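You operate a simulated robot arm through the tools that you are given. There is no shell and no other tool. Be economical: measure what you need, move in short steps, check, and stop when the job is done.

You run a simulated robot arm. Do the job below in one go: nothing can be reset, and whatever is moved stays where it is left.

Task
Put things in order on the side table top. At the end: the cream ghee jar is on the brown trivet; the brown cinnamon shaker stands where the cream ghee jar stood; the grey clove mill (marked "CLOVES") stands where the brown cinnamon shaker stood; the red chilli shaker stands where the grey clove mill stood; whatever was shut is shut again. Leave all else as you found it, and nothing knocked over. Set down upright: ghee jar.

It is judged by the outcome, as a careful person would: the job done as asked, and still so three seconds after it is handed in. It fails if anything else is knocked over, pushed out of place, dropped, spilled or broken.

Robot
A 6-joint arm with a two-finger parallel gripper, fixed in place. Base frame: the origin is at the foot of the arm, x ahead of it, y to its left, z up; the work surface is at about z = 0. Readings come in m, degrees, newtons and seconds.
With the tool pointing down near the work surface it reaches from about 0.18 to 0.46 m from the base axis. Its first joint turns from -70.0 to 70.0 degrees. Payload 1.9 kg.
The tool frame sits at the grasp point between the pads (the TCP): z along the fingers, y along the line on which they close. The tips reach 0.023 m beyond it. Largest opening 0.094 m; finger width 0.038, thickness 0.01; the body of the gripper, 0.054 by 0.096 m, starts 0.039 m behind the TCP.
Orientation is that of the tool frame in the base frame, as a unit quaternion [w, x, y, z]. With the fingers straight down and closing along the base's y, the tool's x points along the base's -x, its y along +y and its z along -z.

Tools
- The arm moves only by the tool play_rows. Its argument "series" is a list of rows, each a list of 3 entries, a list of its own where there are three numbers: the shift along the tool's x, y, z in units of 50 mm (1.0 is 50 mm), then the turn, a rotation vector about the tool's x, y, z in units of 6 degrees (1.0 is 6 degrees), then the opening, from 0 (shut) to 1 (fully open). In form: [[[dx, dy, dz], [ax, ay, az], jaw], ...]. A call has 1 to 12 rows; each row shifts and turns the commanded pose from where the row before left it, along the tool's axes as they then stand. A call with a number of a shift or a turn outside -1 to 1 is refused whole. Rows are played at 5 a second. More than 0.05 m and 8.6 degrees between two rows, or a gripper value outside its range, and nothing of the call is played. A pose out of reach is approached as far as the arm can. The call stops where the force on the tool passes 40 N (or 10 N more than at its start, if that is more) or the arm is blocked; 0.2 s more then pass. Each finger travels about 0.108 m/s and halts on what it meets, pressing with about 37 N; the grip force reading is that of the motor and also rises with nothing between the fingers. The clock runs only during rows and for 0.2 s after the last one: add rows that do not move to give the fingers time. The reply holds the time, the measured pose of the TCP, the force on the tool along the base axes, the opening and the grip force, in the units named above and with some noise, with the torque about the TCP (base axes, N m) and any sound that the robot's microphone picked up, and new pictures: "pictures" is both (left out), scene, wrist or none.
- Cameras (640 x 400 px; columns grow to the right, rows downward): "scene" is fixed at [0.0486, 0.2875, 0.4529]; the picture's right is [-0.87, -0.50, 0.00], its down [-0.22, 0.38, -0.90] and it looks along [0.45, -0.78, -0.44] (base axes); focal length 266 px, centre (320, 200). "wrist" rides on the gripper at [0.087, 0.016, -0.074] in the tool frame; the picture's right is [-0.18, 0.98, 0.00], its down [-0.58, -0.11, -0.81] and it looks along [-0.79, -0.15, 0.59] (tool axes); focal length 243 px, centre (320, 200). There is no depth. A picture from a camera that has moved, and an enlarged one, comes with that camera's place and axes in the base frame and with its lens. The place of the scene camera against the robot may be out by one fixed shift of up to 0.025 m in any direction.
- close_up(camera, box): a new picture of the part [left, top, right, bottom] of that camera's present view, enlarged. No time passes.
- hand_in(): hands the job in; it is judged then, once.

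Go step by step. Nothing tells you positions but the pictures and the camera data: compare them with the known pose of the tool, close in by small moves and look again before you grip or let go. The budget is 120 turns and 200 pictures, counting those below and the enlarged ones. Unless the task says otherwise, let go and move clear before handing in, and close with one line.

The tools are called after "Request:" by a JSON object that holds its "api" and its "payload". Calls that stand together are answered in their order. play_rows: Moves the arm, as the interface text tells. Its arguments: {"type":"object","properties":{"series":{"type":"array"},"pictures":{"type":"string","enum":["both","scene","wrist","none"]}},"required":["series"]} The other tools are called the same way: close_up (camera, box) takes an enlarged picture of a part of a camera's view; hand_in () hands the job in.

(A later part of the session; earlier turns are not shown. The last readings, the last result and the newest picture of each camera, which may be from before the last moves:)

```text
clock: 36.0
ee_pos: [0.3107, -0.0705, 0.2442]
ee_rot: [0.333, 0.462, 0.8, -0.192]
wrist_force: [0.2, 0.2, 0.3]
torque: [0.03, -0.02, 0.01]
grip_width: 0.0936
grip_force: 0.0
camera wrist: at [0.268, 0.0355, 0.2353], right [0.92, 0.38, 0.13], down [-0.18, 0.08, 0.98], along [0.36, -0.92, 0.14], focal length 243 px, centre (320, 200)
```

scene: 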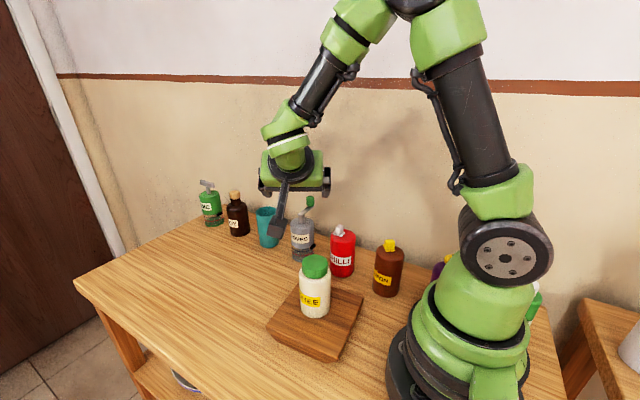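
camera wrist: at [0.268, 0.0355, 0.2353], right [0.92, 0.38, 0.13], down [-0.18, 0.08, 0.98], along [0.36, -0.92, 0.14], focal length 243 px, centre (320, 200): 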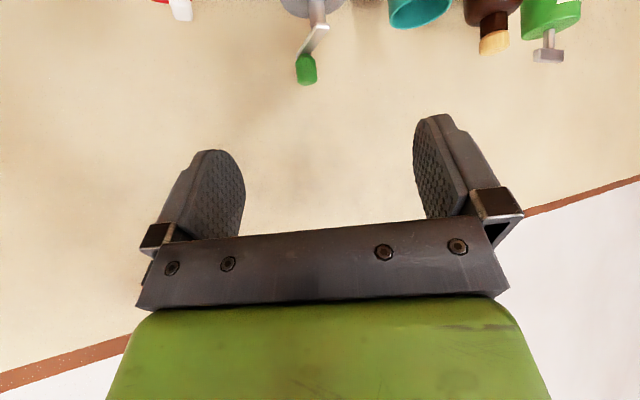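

The tilted pose is reachable. I put the mill at about (0.366,-0.162) with body top at 0.104 and the crank pointing to the wall. I'll move to a standoff just behind it.

Request:
{"api": "play_rows", "payload": {"series": [[[-0.08, 0.013, 0.59], [0, 0, 0], 1], [[-0.08, 0.013, 0.59], [0, 0, 0], 1], [[-0.08, 0.013, 0.59], [0, 0, 0], 1], [[0, 0, 0], [0, 0, 0], 1]]}}

Request:
{"api": "close_up", "payload": {"camera": "wrist", "box": [180, 0, 500, 200]}}

Request:
{"api": "close_up", "payload": {"camera": "scene", "box": [220, 130, 380, 280]}}

```text
clock: 37.0
ee_pos: [0.3484, -0.1302, 0.1886]
ee_rot: [0.332, 0.462, 0.8, -0.191]
wrist_force: [0.1, 0.3, 0.6]
torque: [0.01, -0.01, 0.02]
grip_width: 0.0941
grip_force: 0.0
camera wrist: at [0.3062, -0.0239, 0.1801], right [0.92, 0.38, 0.13], down [-0.17, 0.08, 0.98], along [0.36, -0.92, 0.14], focal length 243 px, centre (320, 200)
```

scene: 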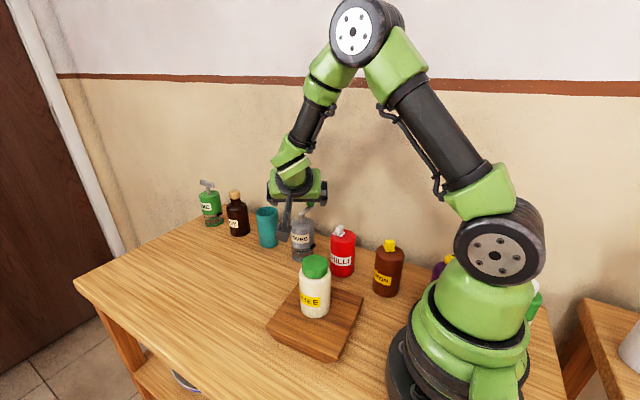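
wrist: 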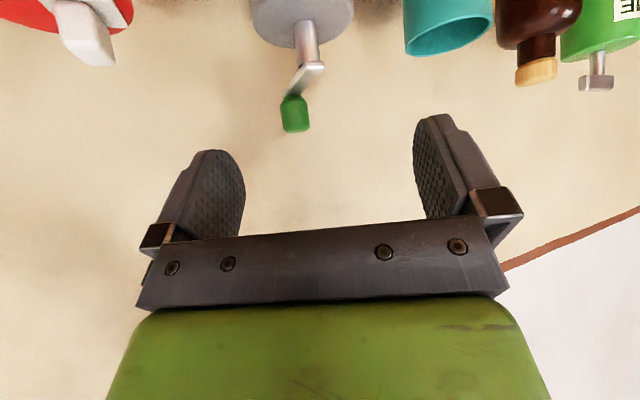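

```text
2.00 times, centred on (340, 100) of wrist
camera zoom: at [0.3062, -0.0239, 0.1801], right [0.92, 0.38, 0.13], down [-0.17, 0.08, 0.98], along [0.36, -0.92, 0.14], focal length 485 px, centre (280, 400)
```

zoom: 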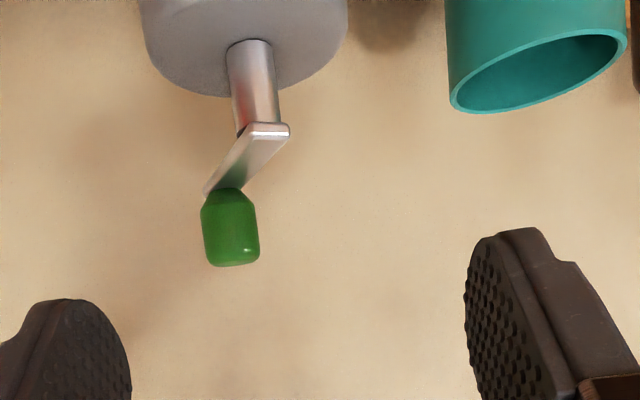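

```text
2.67 times, centred on (300, 205) of scene
camera zoom: at [0.0486, 0.2875, 0.4529], right [-0.87, -0.5, 0.0], down [-0.22, 0.38, -0.9], along [0.45, -0.78, -0.44], focal length 711 px, centre (373, 187)
```

zoom: 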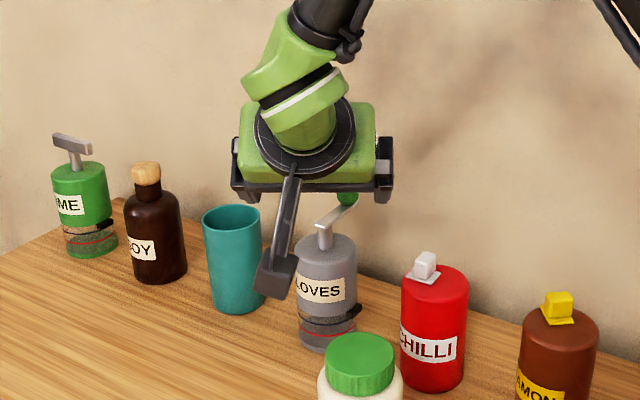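

Mill axis is confirmed at (0.3655,-0.162), with the crank at z 0.12–0.155. I'll go straight down to the standoff and check.

Request:
{"api": "play_rows", "payload": {"series": [[[0.4, 0, 0.4], [0, 0, 0], 1], [[0.4, 0, 0.4], [0, 0, 0], 1], [[0.4, 0, 0.4], [0, 0, 0], 1], [[0, 0, 0], [0, 0, 0], 1]]}}

Request:
{"api": "close_up", "payload": {"camera": "scene", "box": [220, 160, 380, 310]}}

```text
clock: 38.0
ee_pos: [0.3489, -0.1308, 0.1061]
ee_rot: [0.333, 0.461, 0.8, -0.191]
wrist_force: [0.1, 0.0, -0.4]
torque: [0.01, 0.0, -0.01]
grip_width: 0.0937
grip_force: 0.0
camera wrist: at [0.3058, -0.0243, 0.0967], right [0.92, 0.38, 0.13], down [-0.17, 0.08, 0.98], along [0.36, -0.92, 0.14], focal length 243 px, centre (320, 200)
```

scene: 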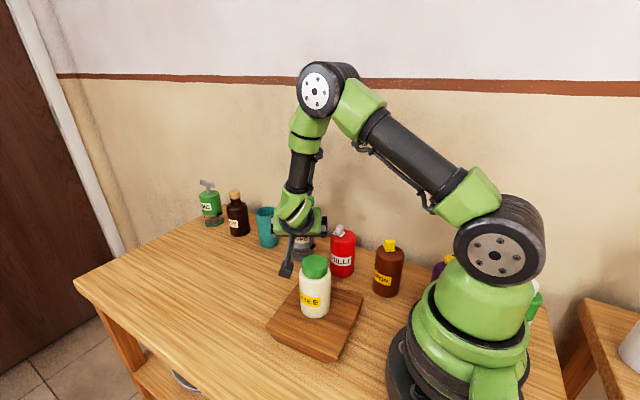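
wrist: 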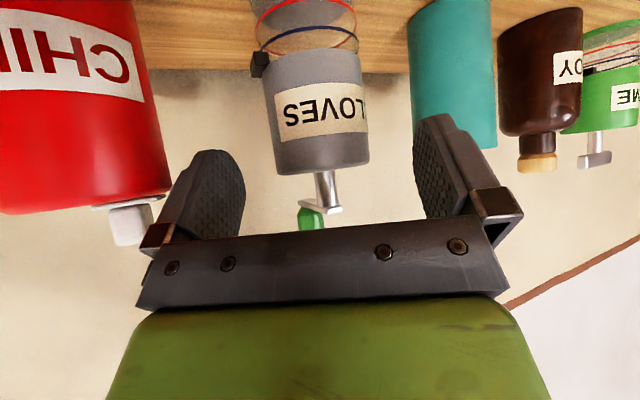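

```text
2.67 times, centred on (300, 235) of scene
camera zoom: at [0.0486, 0.2875, 0.4529], right [-0.87, -0.5, 0.0], down [-0.22, 0.38, -0.9], along [0.45, -0.78, -0.44], focal length 711 px, centre (373, 107)
```

zoom: 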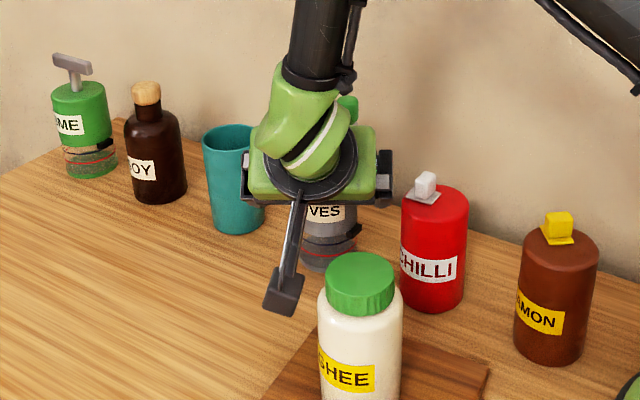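

The mill is well centred. I'll advance along the fingers to straddle its grey body.

Request:
{"api": "play_rows", "payload": {"series": [[[0.02, -0.01, 0.3], [0, 0, 0], 1], [[0.02, -0.01, 0.3], [0, 0, 0], 1], [[0, 0, 0.2], [0, 0, 0], 1], [[0, 0, 0], [0, 0, 0], 1]]}}

Request:
{"api": "close_up", "payload": {"camera": "wrist", "box": [160, 0, 480, 240]}}

Request:
{"api": "close_up", "payload": {"camera": "scene", "box": [220, 160, 380, 310]}}

```text
clock: 39.0
ee_pos: [0.3612, -0.1549, 0.0738]
ee_rot: [0.332, 0.461, 0.8, -0.191]
wrist_force: [0.2, 0.4, -0.2]
torque: [0.02, -0.02, -0.01]
grip_width: 0.0941
grip_force: 0.0
camera wrist: at [0.3185, -0.0493, 0.066], right [0.92, 0.38, 0.13], down [-0.17, 0.08, 0.98], along [0.36, -0.92, 0.14], focal length 243 px, centre (320, 200)
```

scene: 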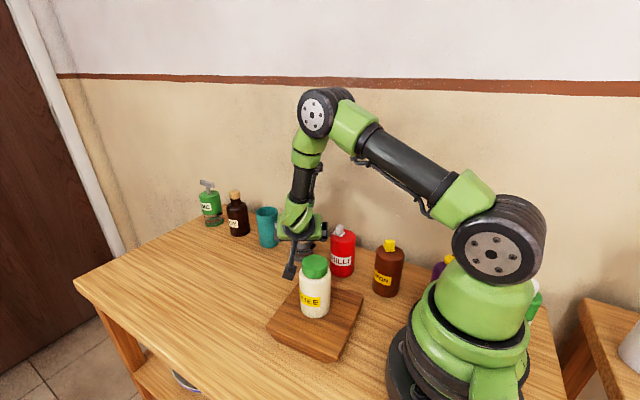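
wrist: 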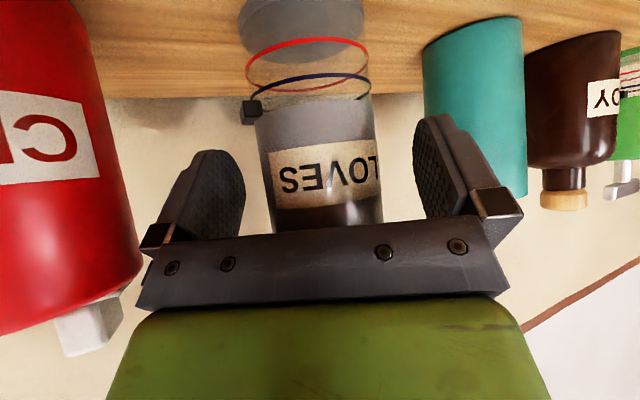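

```text
1.67 times, centred on (320, 120) of wrist
camera zoom: at [0.3185, -0.0493, 0.066], right [0.92, 0.38, 0.13], down [-0.17, 0.08, 0.98], along [0.36, -0.92, 0.14], focal length 404 px, centre (320, 333)
```

zoom: 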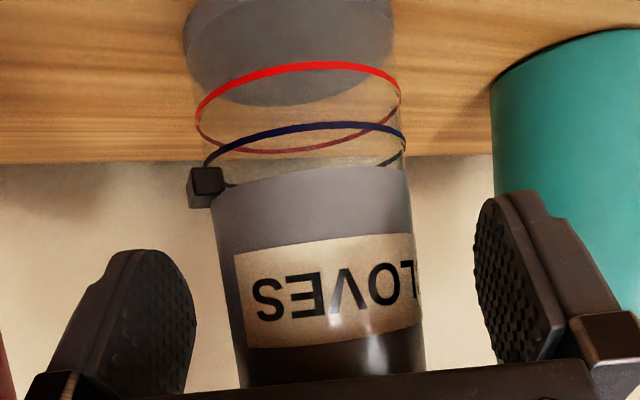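

```text
2.67 times, centred on (300, 235) of scene
camera zoom: at [0.0486, 0.2875, 0.4529], right [-0.87, -0.5, 0.0], down [-0.22, 0.38, -0.9], along [0.45, -0.78, -0.44], focal length 711 px, centre (373, 107)
```

zoom: 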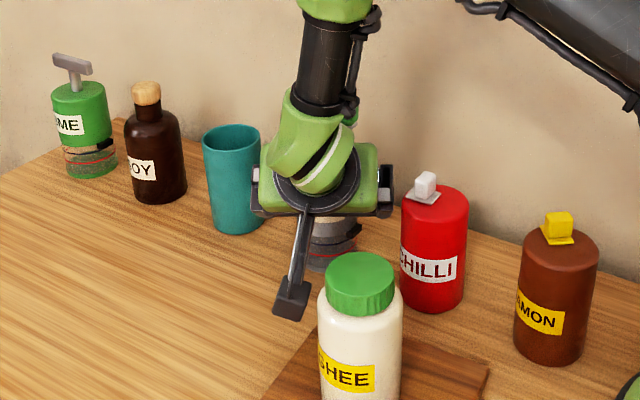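

The mill is squarely between the fingers on its grey body, and nothing else is touched. I'll close.

Request:
{"api": "play_rows", "payload": {"series": [[[0, 0, 0], [0, 0, 0], 0.75], [[0, 0, 0], [0, 0, 0], 0.55], [[0, 0, 0], [0, 0, 0], 0.4], [[0, 0, 0], [0, 0, 0], 0.35], [[0, 0, 0], [0, 0, 0], 0.35]]}}

```text
clock: 40.2
ee_pos: [0.3613, -0.1564, 0.0762]
ee_rot: [0.332, 0.462, 0.8, -0.191]
wrist_force: [-0.7, 0.1, -0.7]
torque: [-0.06, -0.04, 0.0]
grip_width: 0.057
grip_force: 37.2
camera wrist: at [0.3185, -0.0493, 0.0661], right [0.92, 0.38, 0.13], down [-0.17, 0.08, 0.98], along [0.36, -0.92, 0.14], focal length 243 px, centre (320, 200)
```

scene: 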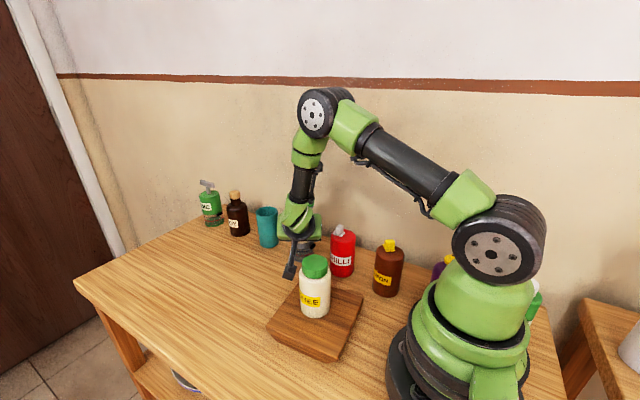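
wrist: 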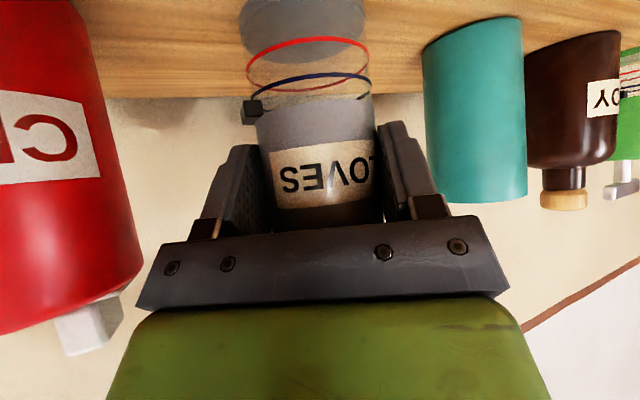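

Gripped at 57 mm. I'll lift straight up and check that the whole mill comes along.

Request:
{"api": "play_rows", "payload": {"series": [[[-0.1, 0, -0.1], [0, 0, 0], 0.35], [[-0.3, 0, -0.3], [0, 0, 0], 0.35], [[-0.4, 0, -0.4], [0, 0, 0], 0.35], [[-0.4, 0, -0.4], [0, 0, 0], 0.35], [[-0.4, 0, -0.4], [0, 0, 0], 0.35], [[0, 0, 0], [0, 0, 0], 0.35]]}}

```text
clock: 41.6
ee_pos: [0.3597, -0.1561, 0.1877]
ee_rot: [0.331, 0.461, 0.801, -0.19]
wrist_force: [0.1, 0.0, -1.1]
torque: [0.03, 0.04, -0.02]
grip_width: 0.0567
grip_force: 37.2
camera wrist: at [0.3166, -0.0489, 0.1792], right [0.92, 0.38, 0.13], down [-0.17, 0.08, 0.98], along [0.36, -0.92, 0.14], focal length 243 px, centre (320, 200)
```

scene: 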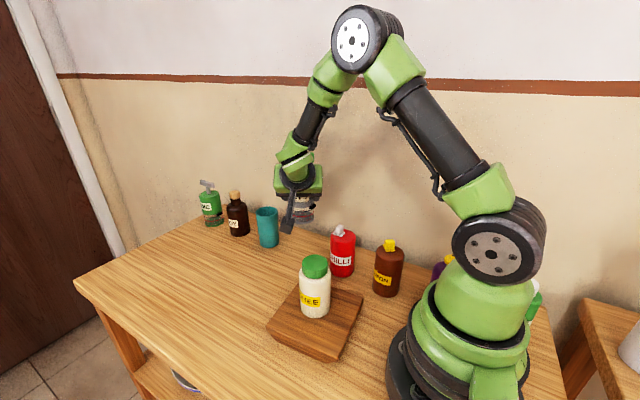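
wrist: 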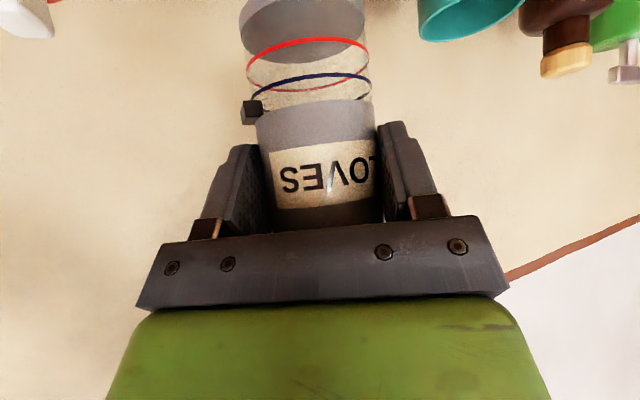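

The whole mill is up. I'll move it away from the wall and turn the tool towards the cinnamon spot.

Request:
{"api": "play_rows", "payload": {"series": [[[0.414, 0.531, -0.414], [0, 0, 0], 0.35], [[0.414, 0.531, -0.414], [0, 0, 0], 0.35], [[0.414, 0.531, -0.414], [0, 0, 0], 0.35], [[0, 0, 0], [-0.98, 0, -0.98], 0.35], [[0, 0, 0], [-0.98, 0, -0.98], 0.35], [[0, 0, 0], [-0.98, 0, -0.98], 0.35], [[0, 0, 0], [-0.98, 0, -0.98], 0.35], [[0, 0, 0], [-0.98, 0, -0.98], 0.35], [[0, 0, 0], [-0.98, 0, -0.98], 0.35], [[0, 0, 0], [0, 0, 0], 0.35]]}}

```text
clock: 43.8
ee_pos: [0.3925, -0.0298, 0.1948]
ee_rot: [0.38, 0.083, 0.921, -0.036]
wrist_force: [-1.2, 0.2, -1.8]
torque: [0.02, 0.04, -0.01]
grip_width: 0.0567
grip_force: 37.1
out of reach, approached as far as the arm can: row 9
camera wrist: at [0.2834, 0.0067, 0.1871], right [0.3, 0.94, 0.13], down [-0.17, -0.08, 0.98], along [0.94, -0.32, 0.14], focal length 243 px, centre (320, 200)
```

scene: 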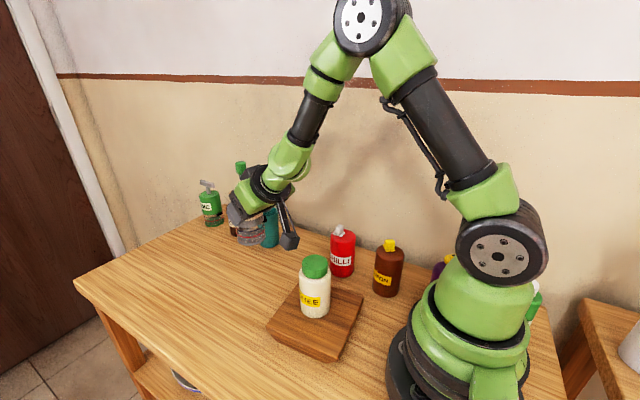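
wrist: 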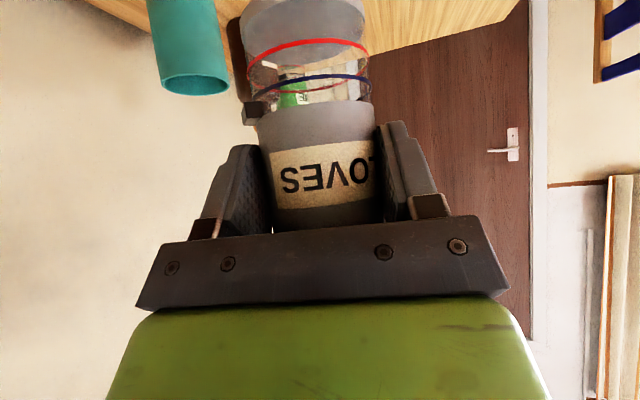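

Turning that far ran into a wrist limit near alignment with the forearm. I'll turn back 16° and stay off that configuration.

Request:
{"api": "play_rows", "payload": {"series": [[[0, 0, 0], [0.95, 0, 0.95], 0.35], [[0, 0, 0], [0.95, 0, 0.95], 0.35], [[0, 0, 0], [0, 0, 0], 0.35]]}}

```text
clock: 44.6
ee_pos: [0.3931, -0.03, 0.195]
ee_rot: [0.373, 0.209, 0.9, -0.086]
wrist_force: [0.0, 0.5, -0.7]
torque: [0.0, 0.0, -0.03]
grip_width: 0.057
grip_force: 37.0
camera wrist: at [0.2973, 0.0356, 0.187], right [0.55, 0.82, 0.13], down [-0.19, -0.03, 0.98], along [0.81, -0.57, 0.14], focal length 243 px, centre (320, 200)
```

scene: 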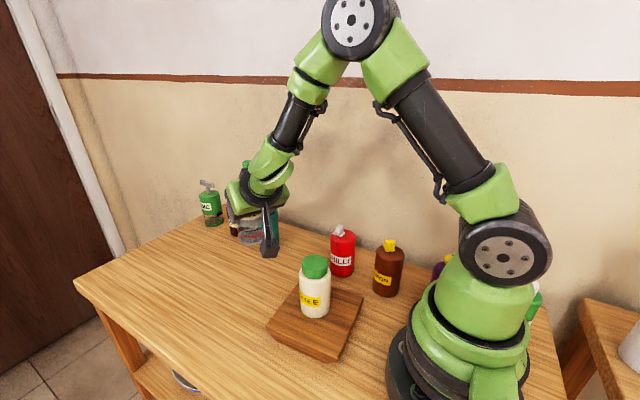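
wrist: 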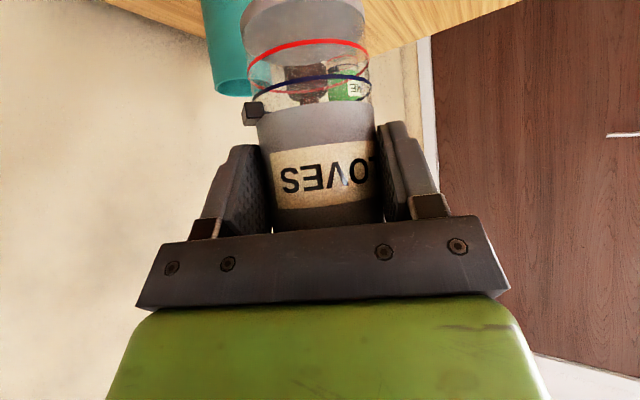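

Request:
{"api": "play_rows", "payload": {"series": [[[0.176, 0.665, -0.176], [0, 0, 0], 0.35], [[0.176, 0.665, -0.176], [0, 0, 0], 0.35], [[0.176, 0.665, -0.176], [0, 0, 0], 0.35], [[0, 0, 0], [0, 0, 0], 0.35]]}}

```text
clock: 45.6
ee_pos: [0.4013, 0.0786, 0.1948]
ee_rot: [0.373, 0.21, 0.9, -0.087]
wrist_force: [0.4, -0.6, -2.9]
torque: [-0.01, 0.02, 0.02]
grip_width: 0.0566
grip_force: 36.9
camera wrist: at [0.3074, 0.144, 0.1874], right [0.55, 0.82, 0.13], down [-0.19, -0.03, 0.98], along [0.81, -0.57, 0.14], focal length 243 px, centre (320, 200)
```

scene: 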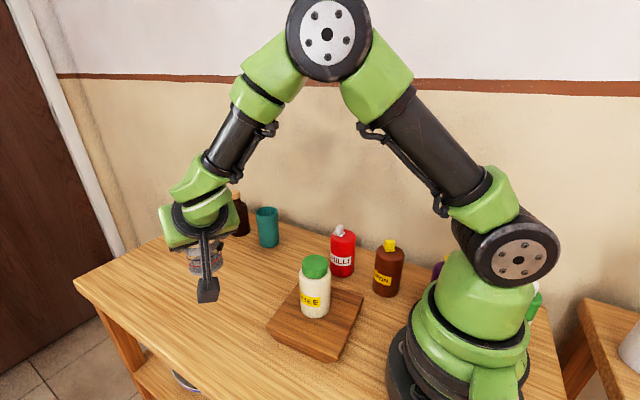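
wrist: 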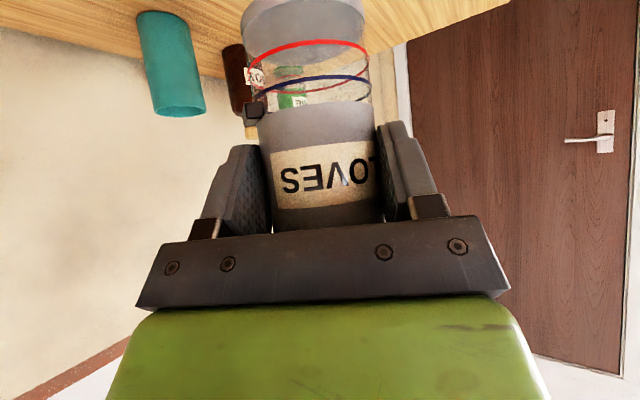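

Over the cinnamon spot. I'll lower straight down most of the way.

Request:
{"api": "play_rows", "payload": {"series": [[[0.35, -0.03, 0.43], [0, 0, 0], 0.35], [[0.38, 0, 0.38], [0, 0, 0], 0.35], [[0.38, 0, 0.38], [0, 0, 0], 0.35], [[0.3, 0, 0.3], [0, 0, 0], 0.35], [[0, 0, 0], [0, 0, 0], 0.35]]}}

Request:
{"api": "close_up", "payload": {"camera": "scene", "box": [120, 190, 300, 340]}}

```text
clock: 46.8
ee_pos: [0.4032, 0.075, 0.0919]
ee_rot: [0.373, 0.21, 0.899, -0.087]
wrist_force: [0.0, -0.7, -0.9]
torque: [0.03, 0.02, -0.03]
grip_width: 0.0569
grip_force: 36.4
camera wrist: at [0.309, 0.1394, 0.0848], right [0.55, 0.82, 0.13], down [-0.19, -0.03, 0.98], along [0.81, -0.57, 0.14], focal length 243 px, centre (320, 200)
```

scene: 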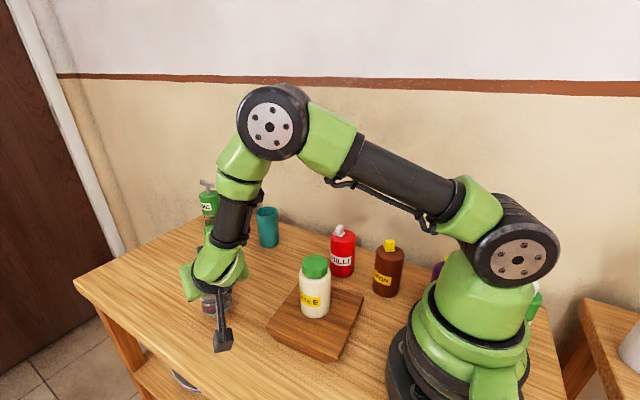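
wrist: 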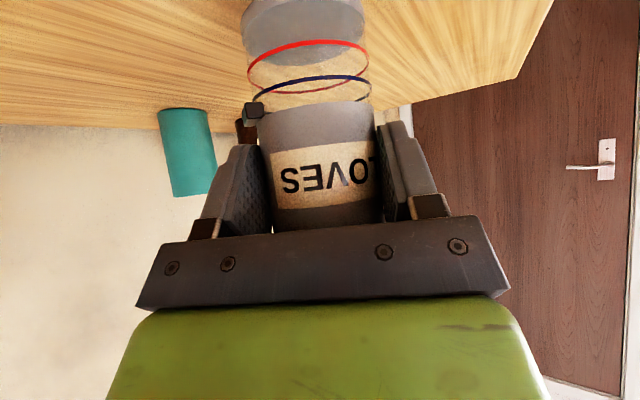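

```text
2.67 times, centred on (210, 265) of scene
camera zoom: at [0.0486, 0.2875, 0.4529], right [-0.87, -0.5, 0.0], down [-0.22, 0.38, -0.9], along [0.45, -0.78, -0.44], focal length 711 px, centre (613, 27)
```

zoom: 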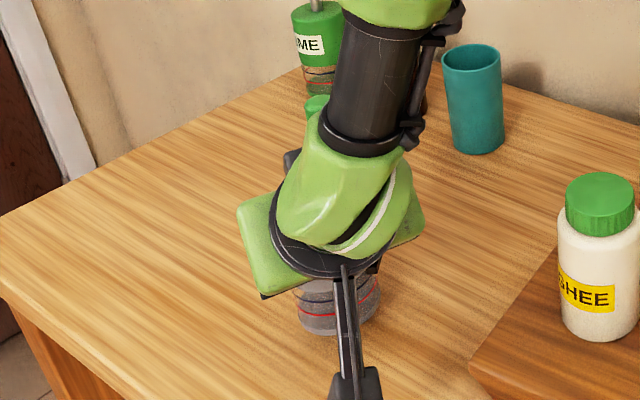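

Request:
{"api": "play_rows", "payload": {"series": [[[0.1, 0, 0.1], [0, 0, 0], 0.35], [[0.07, 0, 0.07], [0, 0, 0], 0.35], [[0, 0, 0], [0, 0, 0], 0.35]], "pictures": "none"}}

```text
clock: 47.6
ee_pos: [0.4049, 0.0734, 0.0813]
ee_rot: [0.372, 0.209, 0.9, -0.087]
wrist_force: [0.0, -0.3, -1.3]
torque: [0.01, 0.0, -0.01]
grip_width: 0.0569
grip_force: 36.9
```

Request:
{"api": "play_rows", "payload": {"series": [[[0.03, 0, 0.03], [0, 0, 0], 0.35], [[0.025, 0, 0.025], [0, 0, 0], 0.35], [[0, 0, 0], [0, 0, 0], 0.35]], "pictures": "none"}}

```text
clock: 48.4
ee_pos: [0.4054, 0.0736, 0.0764]
ee_rot: [0.373, 0.209, 0.9, -0.087]
wrist_force: [0.0, 0.5, -1.4]
torque: [0.01, 0.01, -0.01]
grip_width: 0.0568
grip_force: 37.1
```

Request:
{"api": "play_rows", "payload": {"series": [[[0.015, 0, 0.015], [0, 0, 0], 0.35], [[0, 0, 0], [0, 0, 0], 0.35]], "pictures": "none"}}

```text
clock: 49.0
ee_pos: [0.4056, 0.0747, 0.0756]
ee_rot: [0.372, 0.21, 0.9, -0.087]
wrist_force: [0.8, 0.1, -1.4]
torque: [0.01, 0.0, 0.0]
grip_width: 0.057
grip_force: 36.8
```

Request:
{"api": "play_rows", "payload": {"series": [[[0.015, 0, 0.015], [0, 0, 0], 0.35], [[0, 0, 0], [0, 0, 0], 0.35]], "pictures": "none"}}

```text
clock: 49.6
ee_pos: [0.4047, 0.0756, 0.0735]
ee_rot: [0.373, 0.209, 0.9, -0.087]
wrist_force: [0.0, 0.5, -1.8]
torque: [0.01, 0.04, 0.0]
grip_width: 0.0568
grip_force: 37.2
```

Request:
{"api": "play_rows", "payload": {"series": [[[0.012, 0, 0.012], [0, 0, 0], 0.35], [[0, 0, 0], [0, 0, 0], 0.35]], "pictures": "scene"}}

Request:
{"api": "close_up", "payload": {"camera": "scene", "box": [160, 250, 280, 340]}}

```text
clock: 50.2
ee_pos: [0.4061, 0.0748, 0.0732]
ee_rot: [0.373, 0.21, 0.899, -0.088]
wrist_force: [-0.7, -0.7, 1.1]
torque: [-0.01, 0.08, 0.03]
grip_width: 0.0571
grip_force: 36.8
```

scene: 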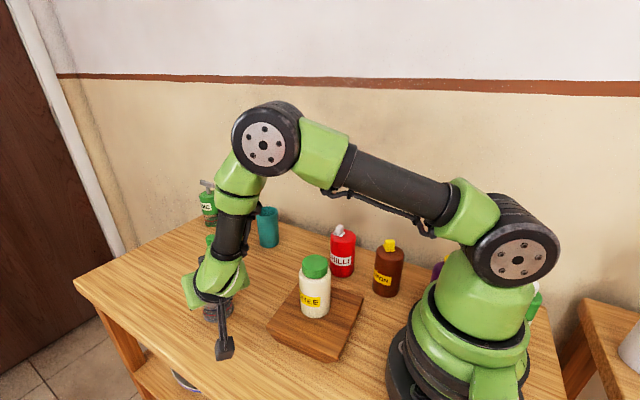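

```text
4.44 times, centred on (220, 295) of scene
camera zoom: at [0.0486, 0.2875, 0.4529], right [-0.87, -0.5, 0.0], down [-0.22, 0.38, -0.9], along [0.45, -0.78, -0.44], focal length 1184 px, centre (764, -222)
```

zoom: 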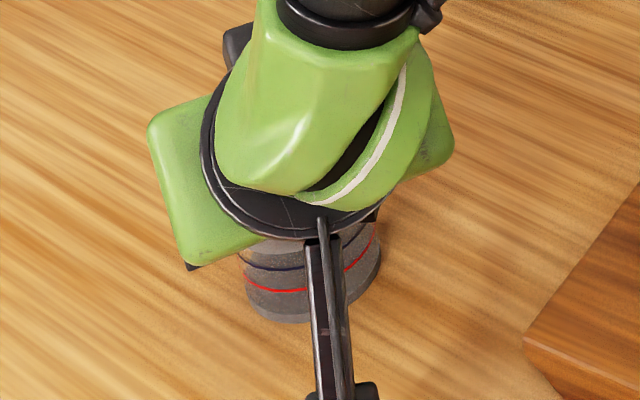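

Light contact: the mill is on the table. I'll open and back out along the fingers.

Request:
{"api": "play_rows", "payload": {"series": [[[0, 0, 0], [0, 0, 0], 0.65], [[0, 0, 0], [0, 0, 0], 0.85], [[0, 0, 0], [0, 0, 0], 1], [[0, 0, 0], [0, 0, 0], 1], [[0, 0, -0.4], [0, 0, 0], 1], [[0, 0, -0.8], [0, 0, 0], 1], [[0, 0, 0], [0, 0, 0], 1]]}}

Request:
{"api": "close_up", "payload": {"camera": "scene", "box": [120, 190, 300, 340]}}

```text
clock: 51.8
ee_pos: [0.3664, 0.0933, 0.117]
ee_rot: [0.373, 0.21, 0.9, -0.087]
wrist_force: [-0.3, -0.2, 0.5]
torque: [-0.03, 0.0, 0.02]
grip_width: 0.094
grip_force: 0.0
camera wrist: at [0.271, 0.1573, 0.1091], right [0.55, 0.82, 0.13], down [-0.19, -0.03, 0.98], along [0.81, -0.57, 0.14], focal length 243 px, centre (320, 200)
```

scene: 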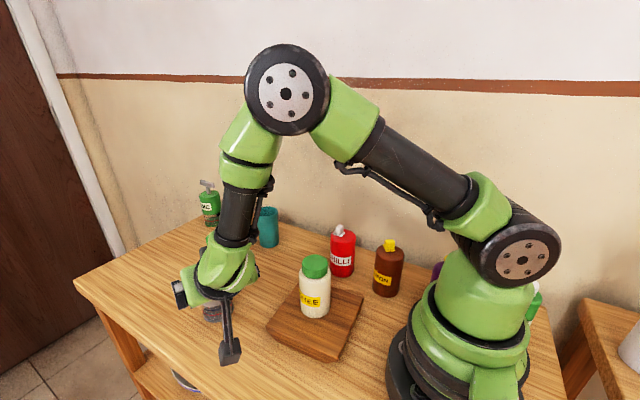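
wrist: 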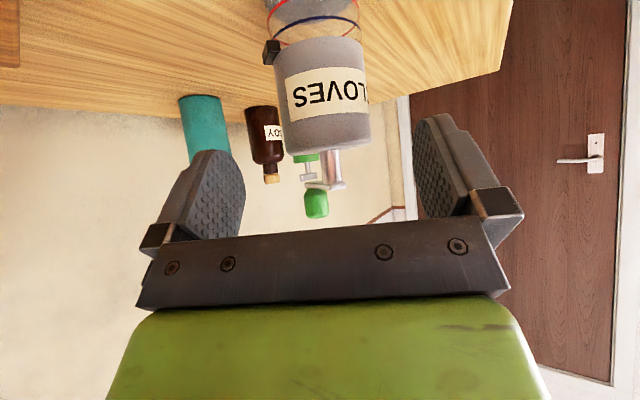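

```text
2.67 times, centred on (210, 265) of scene
camera zoom: at [0.0486, 0.2875, 0.4529], right [-0.87, -0.5, 0.0], down [-0.22, 0.38, -0.9], along [0.45, -0.78, -0.44], focal length 711 px, centre (613, 27)
```

zoom: 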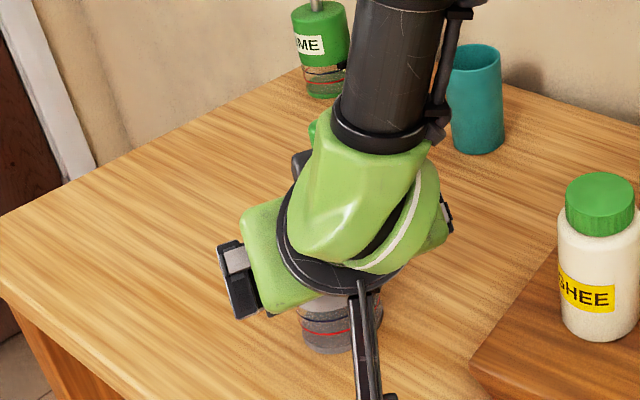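

The mill stands exactly where cinnamon's base was. I'll retreat and untilt.

Request:
{"api": "play_rows", "payload": {"series": [[[0, 0, -0.8], [0, 0, 0], 1], [[-0.3, 0, -0.8], [0, 0, 0], 1], [[-0.3, 0, -0.3], [0, 1, 0], 1], [[0, 0, 0], [0, 1, 0], 1], [[0, 0, 0], [0, 1, 0], 1], [[0, 0, 0], [0, 1, 0], 1], [[0, 0, 0], [0, 1, 0], 1], [[0, 0, 0], [0, 1, 0], 1], [[0, 0, 0], [0, 1, 0], 1], [[0, 0, 0], [0, 0.5, 0], 1], [[0, 0, 0], [0, 0, 0], 1]]}}

Request:
{"api": "close_up", "payload": {"camera": "scene", "box": [170, 200, 290, 340]}}

```text
clock: 54.2
ee_pos: [0.3256, 0.1146, 0.2036]
ee_rot: [0.0, 0.227, 0.974, 0.0]
wrist_force: [-0.7, 0.0, -0.8]
torque: [-0.04, -0.01, 0.01]
grip_width: 0.0938
grip_force: 0.0
camera wrist: at [0.2551, 0.166, 0.2792], right [0.6, 0.8, 0.0], down [0.47, -0.36, 0.81], along [0.65, -0.48, -0.59], focal length 243 px, centre (320, 200)
```

scene: 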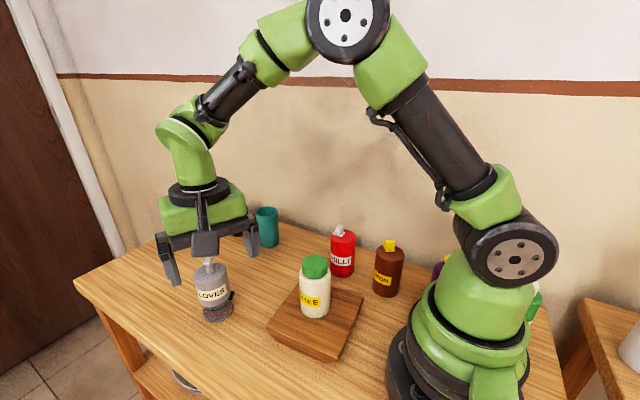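
wrist: 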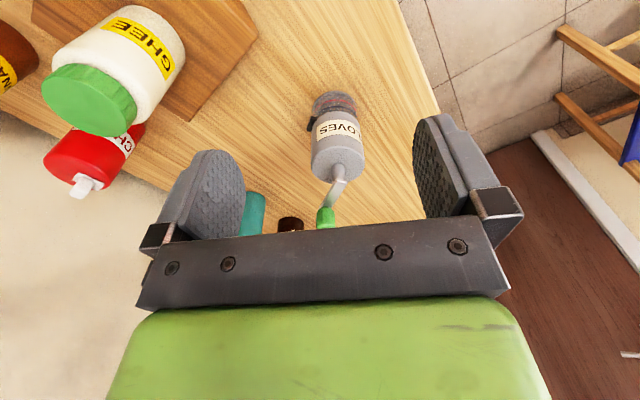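

```text
2.86 times, centred on (230, 270) of scene
camera zoom: at [0.0486, 0.2875, 0.4529], right [-0.87, -0.5, 0.0], down [-0.22, 0.38, -0.9], along [0.45, -0.78, -0.44], focal length 762 px, centre (577, 0)
```

zoom: 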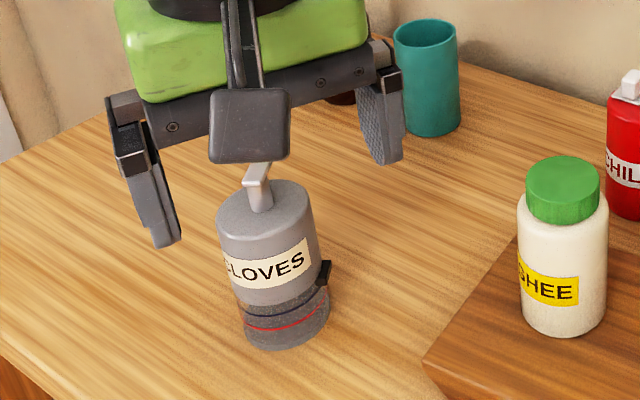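

The mill is upright and undisturbed. Now I'll go over to the chilli shaker.

Request:
{"api": "play_rows", "payload": {"series": [[[-0.085, -0.85, -0.1], [0, 0, 0], 1], [[-0.085, -0.85, -0.1], [0, 0, 0], 1], [[-0.085, -0.85, -0.1], [0, 0, 0], 1], [[-0.085, -0.85, 0], [0, 0, 0], 1], [[-0.085, -0.85, 0], [0, 0, 0], 1], [[-0.085, -0.85, 0], [0, 0, 0], 1], [[0, 0, 0.1], [0, 0, 0.78], 1], [[0, 0, 0.1], [0, 0, 0.78], 1], [[0, 0, 0.1], [0, 0, 0.78], 1], [[0, 0, 0], [0, 0, 0], 1]]}}

Request:
{"api": "close_up", "payload": {"camera": "wrist", "box": [200, 0, 520, 200]}}

```text
clock: 56.4
ee_pos: [0.2362, -0.1261, 0.2042]
ee_rot: [0.0, 0.345, 0.939, 0.0]
wrist_force: [-0.4, -0.1, 0.3]
torque: [0.01, 0.0, 0.03]
grip_width: 0.0938
grip_force: 0.0
camera wrist: at [0.1805, -0.0581, 0.2788], right [0.78, 0.63, 0.0], down [0.37, -0.46, 0.81], along [0.51, -0.63, -0.59], focal length 243 px, centre (320, 200)
```

scene: 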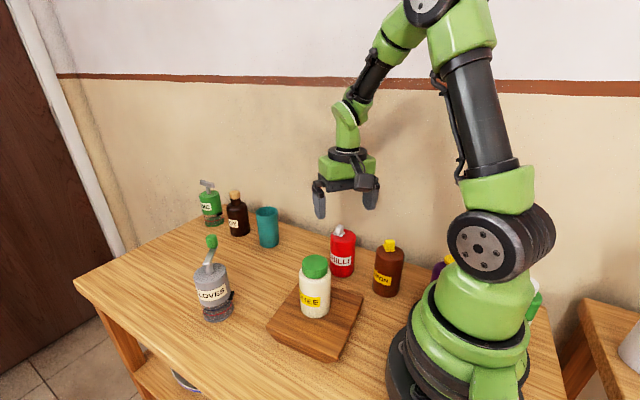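
wrist: 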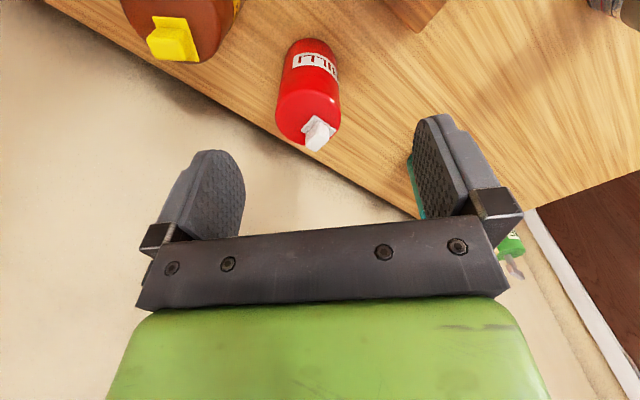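

```text
2.00 times, centred on (360, 100) of wrist
camera zoom: at [0.1805, -0.0581, 0.2788], right [0.78, 0.63, 0.0], down [0.37, -0.46, 0.81], along [0.51, -0.63, -0.59], focal length 485 px, centre (240, 400)
```

zoom: 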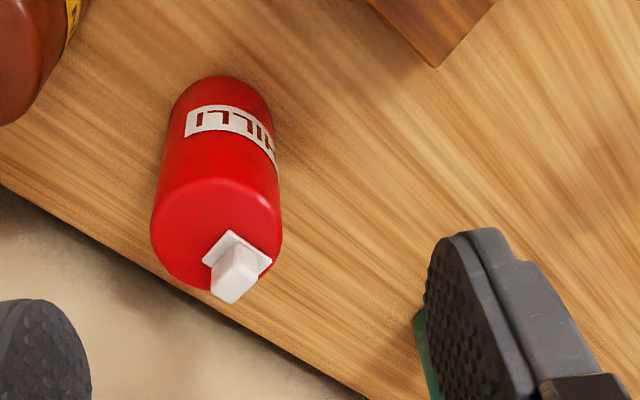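

Chilli is at about (0.252,-0.165). I'll line up and descend part way.

Request:
{"api": "play_rows", "payload": {"series": [[[-0.76, -0.374, 0], [0, 0, 0], 1], [[0, 0, 0.6], [0, 0, 0], 1], [[0, 0, 0.6], [0, 0, 0], 1], [[0, 0, 0.45], [0, 0, 0], 1], [[0, 0, 0], [0, 0, 0], 1]]}}

Request:
{"api": "close_up", "payload": {"camera": "wrist", "box": [160, 0, 480, 240]}}

Request:
{"api": "close_up", "payload": {"camera": "scene", "box": [280, 170, 440, 310]}}

```text
clock: 57.6
ee_pos: [0.2527, -0.1666, 0.1215]
ee_rot: [0.0, 0.345, 0.939, 0.0]
wrist_force: [0.3, 0.4, -0.5]
torque: [0.01, 0.0, -0.04]
grip_width: 0.094
grip_force: 0.0
camera wrist: at [0.1976, -0.098, 0.1961], right [0.78, 0.63, 0.0], down [0.37, -0.46, 0.81], along [0.51, -0.63, -0.59], focal length 243 px, centre (320, 200)
```

scene: 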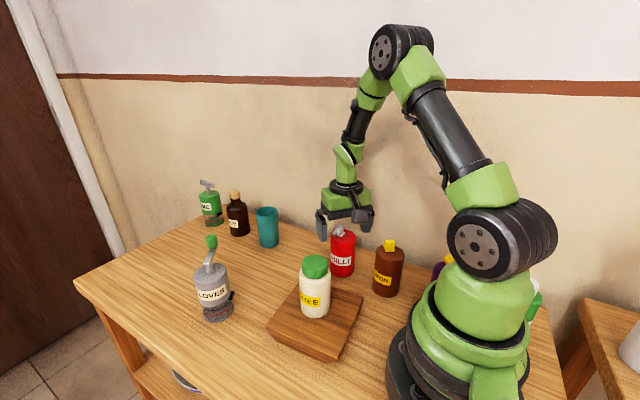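
wrist: 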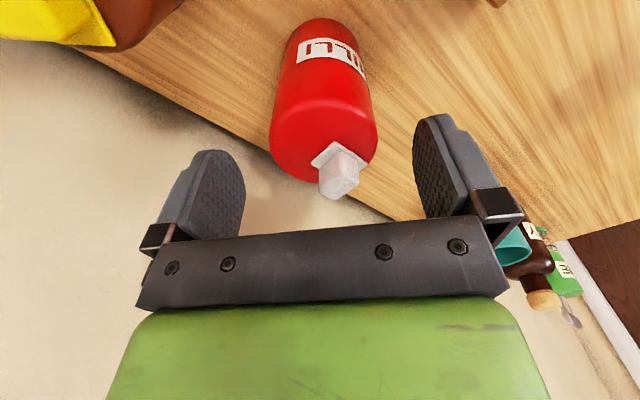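

```text
1.67 times, centred on (320, 120) of wrist
camera zoom: at [0.1976, -0.098, 0.1961], right [0.78, 0.63, 0.0], down [0.37, -0.46, 0.81], along [0.51, -0.63, -0.59], focal length 404 px, centre (320, 333)
```

zoom: 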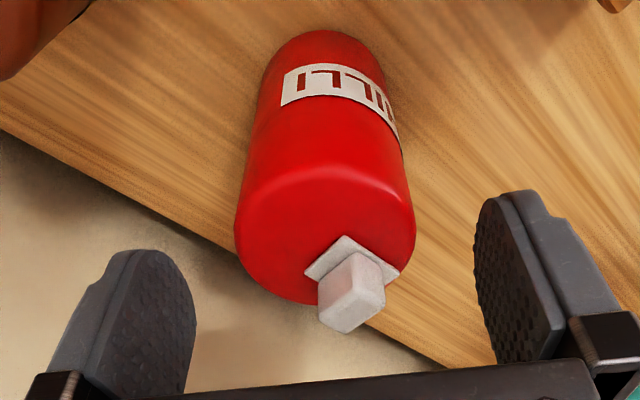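

```text
2.86 times, centred on (360, 240) of scene
camera zoom: at [0.0486, 0.2875, 0.4529], right [-0.87, -0.5, 0.0], down [-0.22, 0.38, -0.9], along [0.45, -0.78, -0.44], focal length 762 px, centre (206, 86)
```

zoom: 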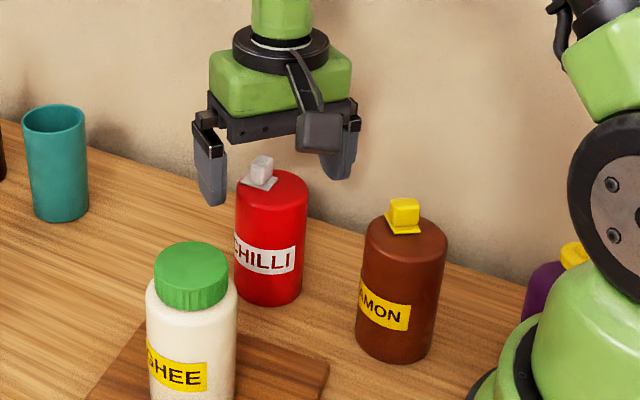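

Chilli is centred under the tool. I'll go down to grip height and close.

Request:
{"api": "play_rows", "payload": {"series": [[[0, 0, 0.3], [0, 0, 0], 1], [[0, 0, 0.26], [0, 0, 0], 1], [[0, 0, 0], [0, 0, 0], 1], [[0, 0, 0], [0, 0, 0], 0.75], [[0, 0, 0], [0, 0, 0], 0.6], [[0, 0, 0], [0, 0, 0], 0.42], [[0, 0, 0], [0, 0, 0], 0.42]]}}

```text
clock: 59.2
ee_pos: [0.2523, -0.1652, 0.0939]
ee_rot: [0.0, 0.344, 0.939, 0.001]
wrist_force: [-0.3, -0.5, -1.3]
torque: [-0.03, 0.0, 0.0]
grip_width: 0.0572
grip_force: 37.0
camera wrist: at [0.1975, -0.0975, 0.1688], right [0.78, 0.63, 0.0], down [0.37, -0.46, 0.81], along [0.51, -0.63, -0.59], focal length 243 px, centre (320, 200)
```

scene: 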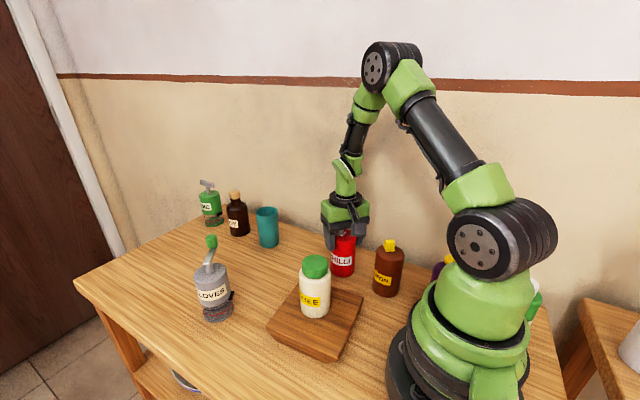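
wrist: 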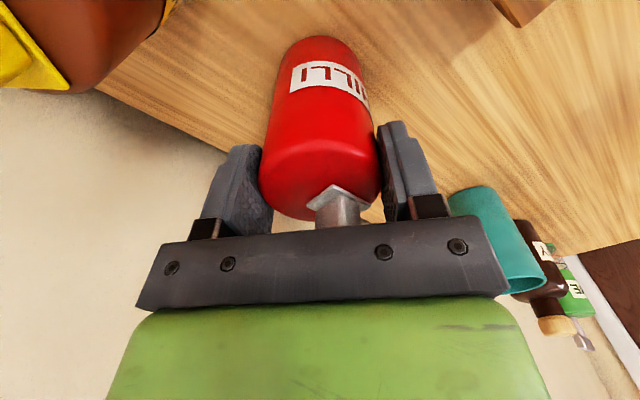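

Held. I'll lift it and move it to the mill's old spot at (0.366,-0.165).

Request:
{"api": "play_rows", "payload": {"series": [[[0, 0, -0.2], [0, 0, 0], 0.42], [[0, 0, -0.7], [0, 0, 0], 0.42], [[0, 0, -0.8], [0, 0, 0], 0.42], [[-0.58, 0.489, 0], [0, 0, 0], 0.42], [[-0.58, 0.489, 0], [0, 0, 0], 0.42], [[-0.58, 0.489, 0], [0, 0, 0], 0.42], [[0, 0, 0], [0, 0, 0], 0.42]]}}

```text
clock: 60.8
ee_pos: [0.366, -0.1674, 0.1771]
ee_rot: [0.001, 0.343, 0.939, 0.0]
wrist_force: [-0.2, -1.0, -1.8]
torque: [-0.02, 0.01, 0.0]
grip_width: 0.0572
grip_force: 37.1
camera wrist: at [0.3106, -0.0984, 0.2523], right [0.78, 0.63, 0.0], down [0.37, -0.46, 0.81], along [0.51, -0.62, -0.59], focal length 243 px, centre (320, 200)
```

scene: 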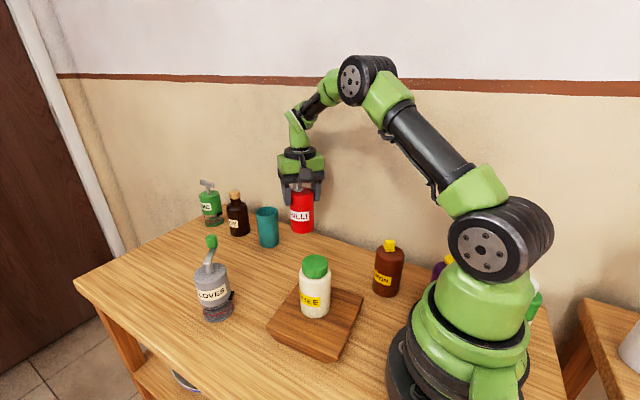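
wrist: 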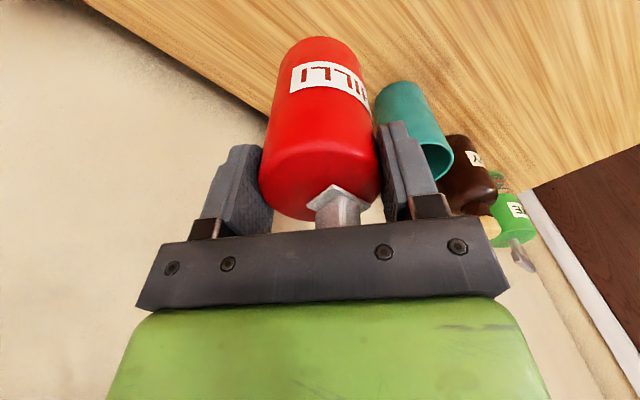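

Over the spot with clear space around. I'll lower it.

Request:
{"api": "play_rows", "payload": {"series": [[[0.02, 0, 0.5], [0, 0, 0], 0.42], [[0, 0, 0.5], [0, 0, 0], 0.42], [[0, 0, 0.4], [0, 0, 0], 0.42], [[0, 0, 0.14], [0, 0, 0], 0.42], [[0, 0, 0], [0, 0, 0], 0.42]]}}

Request:
{"api": "close_up", "payload": {"camera": "scene", "box": [180, 170, 420, 320]}}

```text
clock: 62.0
ee_pos: [0.3643, -0.1667, 0.1016]
ee_rot: [0.001, 0.344, 0.939, -0.001]
wrist_force: [0.2, -0.6, -1.4]
torque: [0.0, -0.01, 0.03]
grip_width: 0.057
grip_force: 37.0
camera wrist: at [0.309, -0.0986, 0.1768], right [0.78, 0.63, 0.0], down [0.37, -0.46, 0.81], along [0.51, -0.63, -0.59], focal length 243 px, centre (320, 200)
```

scene: 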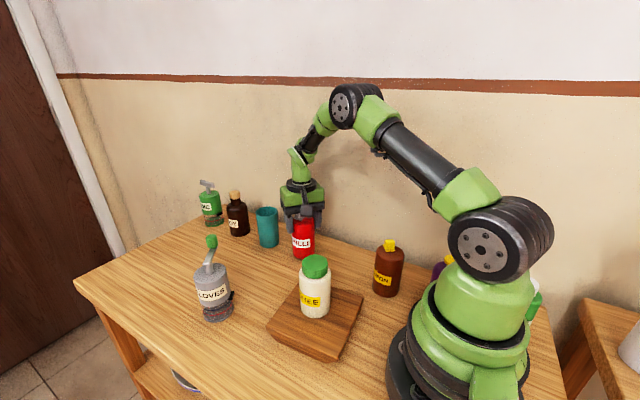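
wrist: 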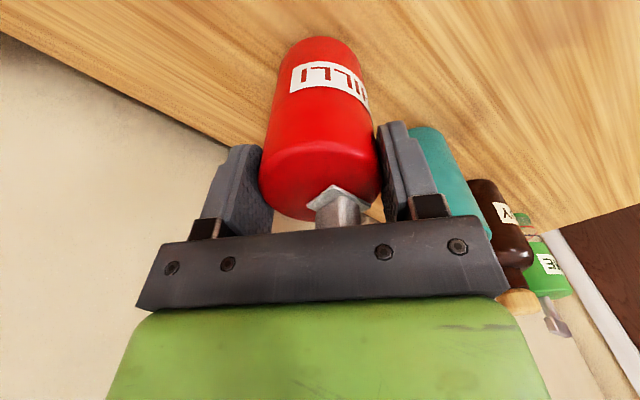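

```text
2.67 times, centred on (300, 245) of scene
camera zoom: at [0.0486, 0.2875, 0.4529], right [-0.87, -0.5, 0.0], down [-0.22, 0.38, -0.9], along [0.45, -0.78, -0.44], focal length 711 px, centre (373, 80)
```

zoom: 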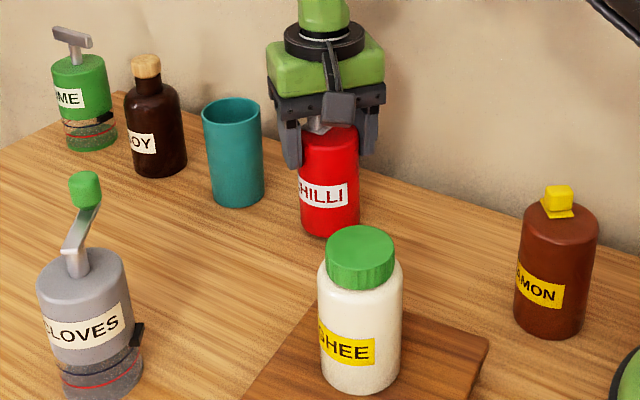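

Request:
{"api": "play_rows", "payload": {"series": [[[0, 0, 0.08], [0, 0, 0], 0.42], [[0, 0, 0.04], [0, 0, 0], 0.42], [[0, 0, 0], [0, 0, 0], 0.42]], "pictures": "none"}}

Request:
{"api": "play_rows", "payload": {"series": [[[0, 0, 0.02], [0, 0, 0], 0.42], [[0, 0, 0], [0, 0, 0], 0.42]], "pictures": "none"}}

```text
clock: 62.8
ee_pos: [0.3652, -0.1661, 0.0955]
ee_rot: [0.0, 0.344, 0.939, 0.0]
wrist_force: [-0.1, -0.8, -2.3]
torque: [0.0, -0.01, -0.01]
grip_width: 0.0567
grip_force: 37.3
```

```text
clock: 63.4
ee_pos: [0.3656, -0.1668, 0.0959]
ee_rot: [0.001, 0.344, 0.939, -0.001]
wrist_force: [0.9, 0.5, -0.7]
torque: [-0.02, 0.02, -0.01]
grip_width: 0.0571
grip_force: 36.9
```

Request:
{"api": "play_rows", "payload": {"series": [[[0, 0, 0.02], [0, 0, 0], 0.42], [[0, 0, 0], [0, 0, 0], 0.42]], "pictures": "none"}}

```text
clock: 64.0
ee_pos: [0.3662, -0.1669, 0.0934]
ee_rot: [0.0, 0.345, 0.939, 0.0]
wrist_force: [-2.0, 0.5, 3.1]
torque: [-0.06, 0.1, -0.05]
grip_width: 0.0569
grip_force: 37.3
```

Light contact on the table. I'll open and rise straight up.

Request:
{"api": "play_rows", "payload": {"series": [[[0, 0, 0], [0, 0, 0], 0.7], [[0, 0, 0], [0, 0, 0], 0.9], [[0, 0, 0], [0, 0, 0], 1], [[0, 0, 0], [0, 0, 0], 1], [[0, 0, -0.6], [0, 0, 0], 1], [[0, 0, -0.9], [0, 0, 0], 1], [[0, 0, -0.9], [0, 0, 0], 1], [[0.6, 0, -0.5], [0, 0, 0], 1], [[0.6, 0, 0], [0, 0, 0], 1], [[0, 0, 0], [0, 0, 0], 1]]}}

Request:
{"api": "close_up", "payload": {"camera": "scene", "box": [170, 170, 430, 350]}}

```text
clock: 66.2
ee_pos: [0.318, -0.1262, 0.2389]
ee_rot: [0.0, 0.344, 0.939, 0.001]
wrist_force: [0.3, 0.1, 0.3]
torque: [-0.01, 0.01, 0.03]
grip_width: 0.0936
grip_force: 0.0
camera wrist: at [0.2629, -0.0567, 0.3132], right [0.78, 0.63, 0.0], down [0.37, -0.46, 0.81], along [0.51, -0.63, -0.59], focal length 243 px, centre (320, 200)
```

scene: 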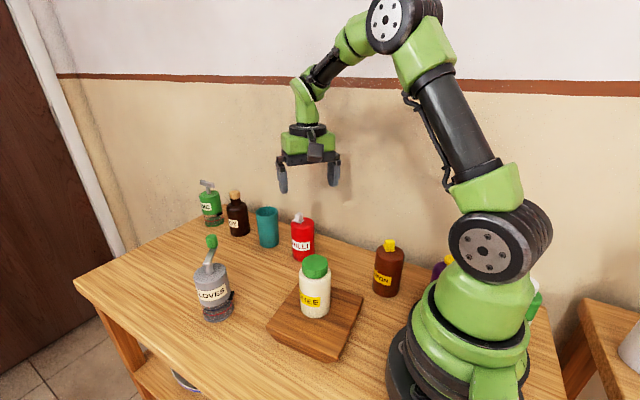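
wrist: 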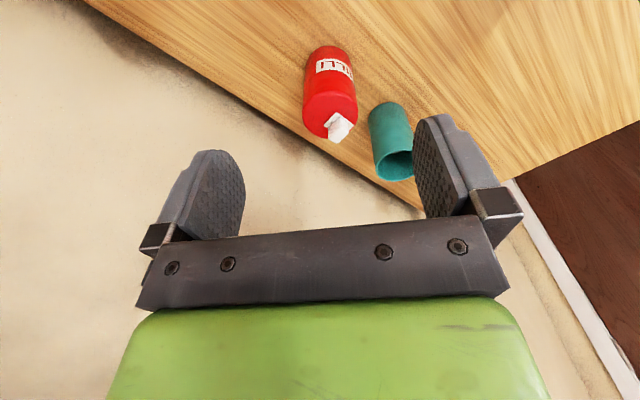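

```text
2.22 times, centred on (300, 260) of scene
camera zoom: at [0.0486, 0.2875, 0.4529], right [-0.87, -0.5, 0.0], down [-0.22, 0.38, -0.9], along [0.45, -0.78, -0.44], focal length 592 px, centre (364, 67)
```

zoom: 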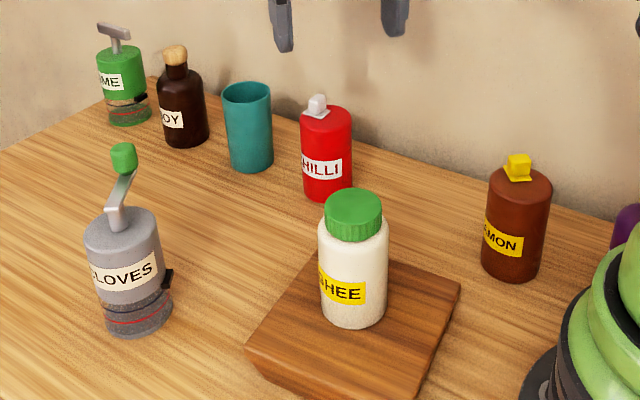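

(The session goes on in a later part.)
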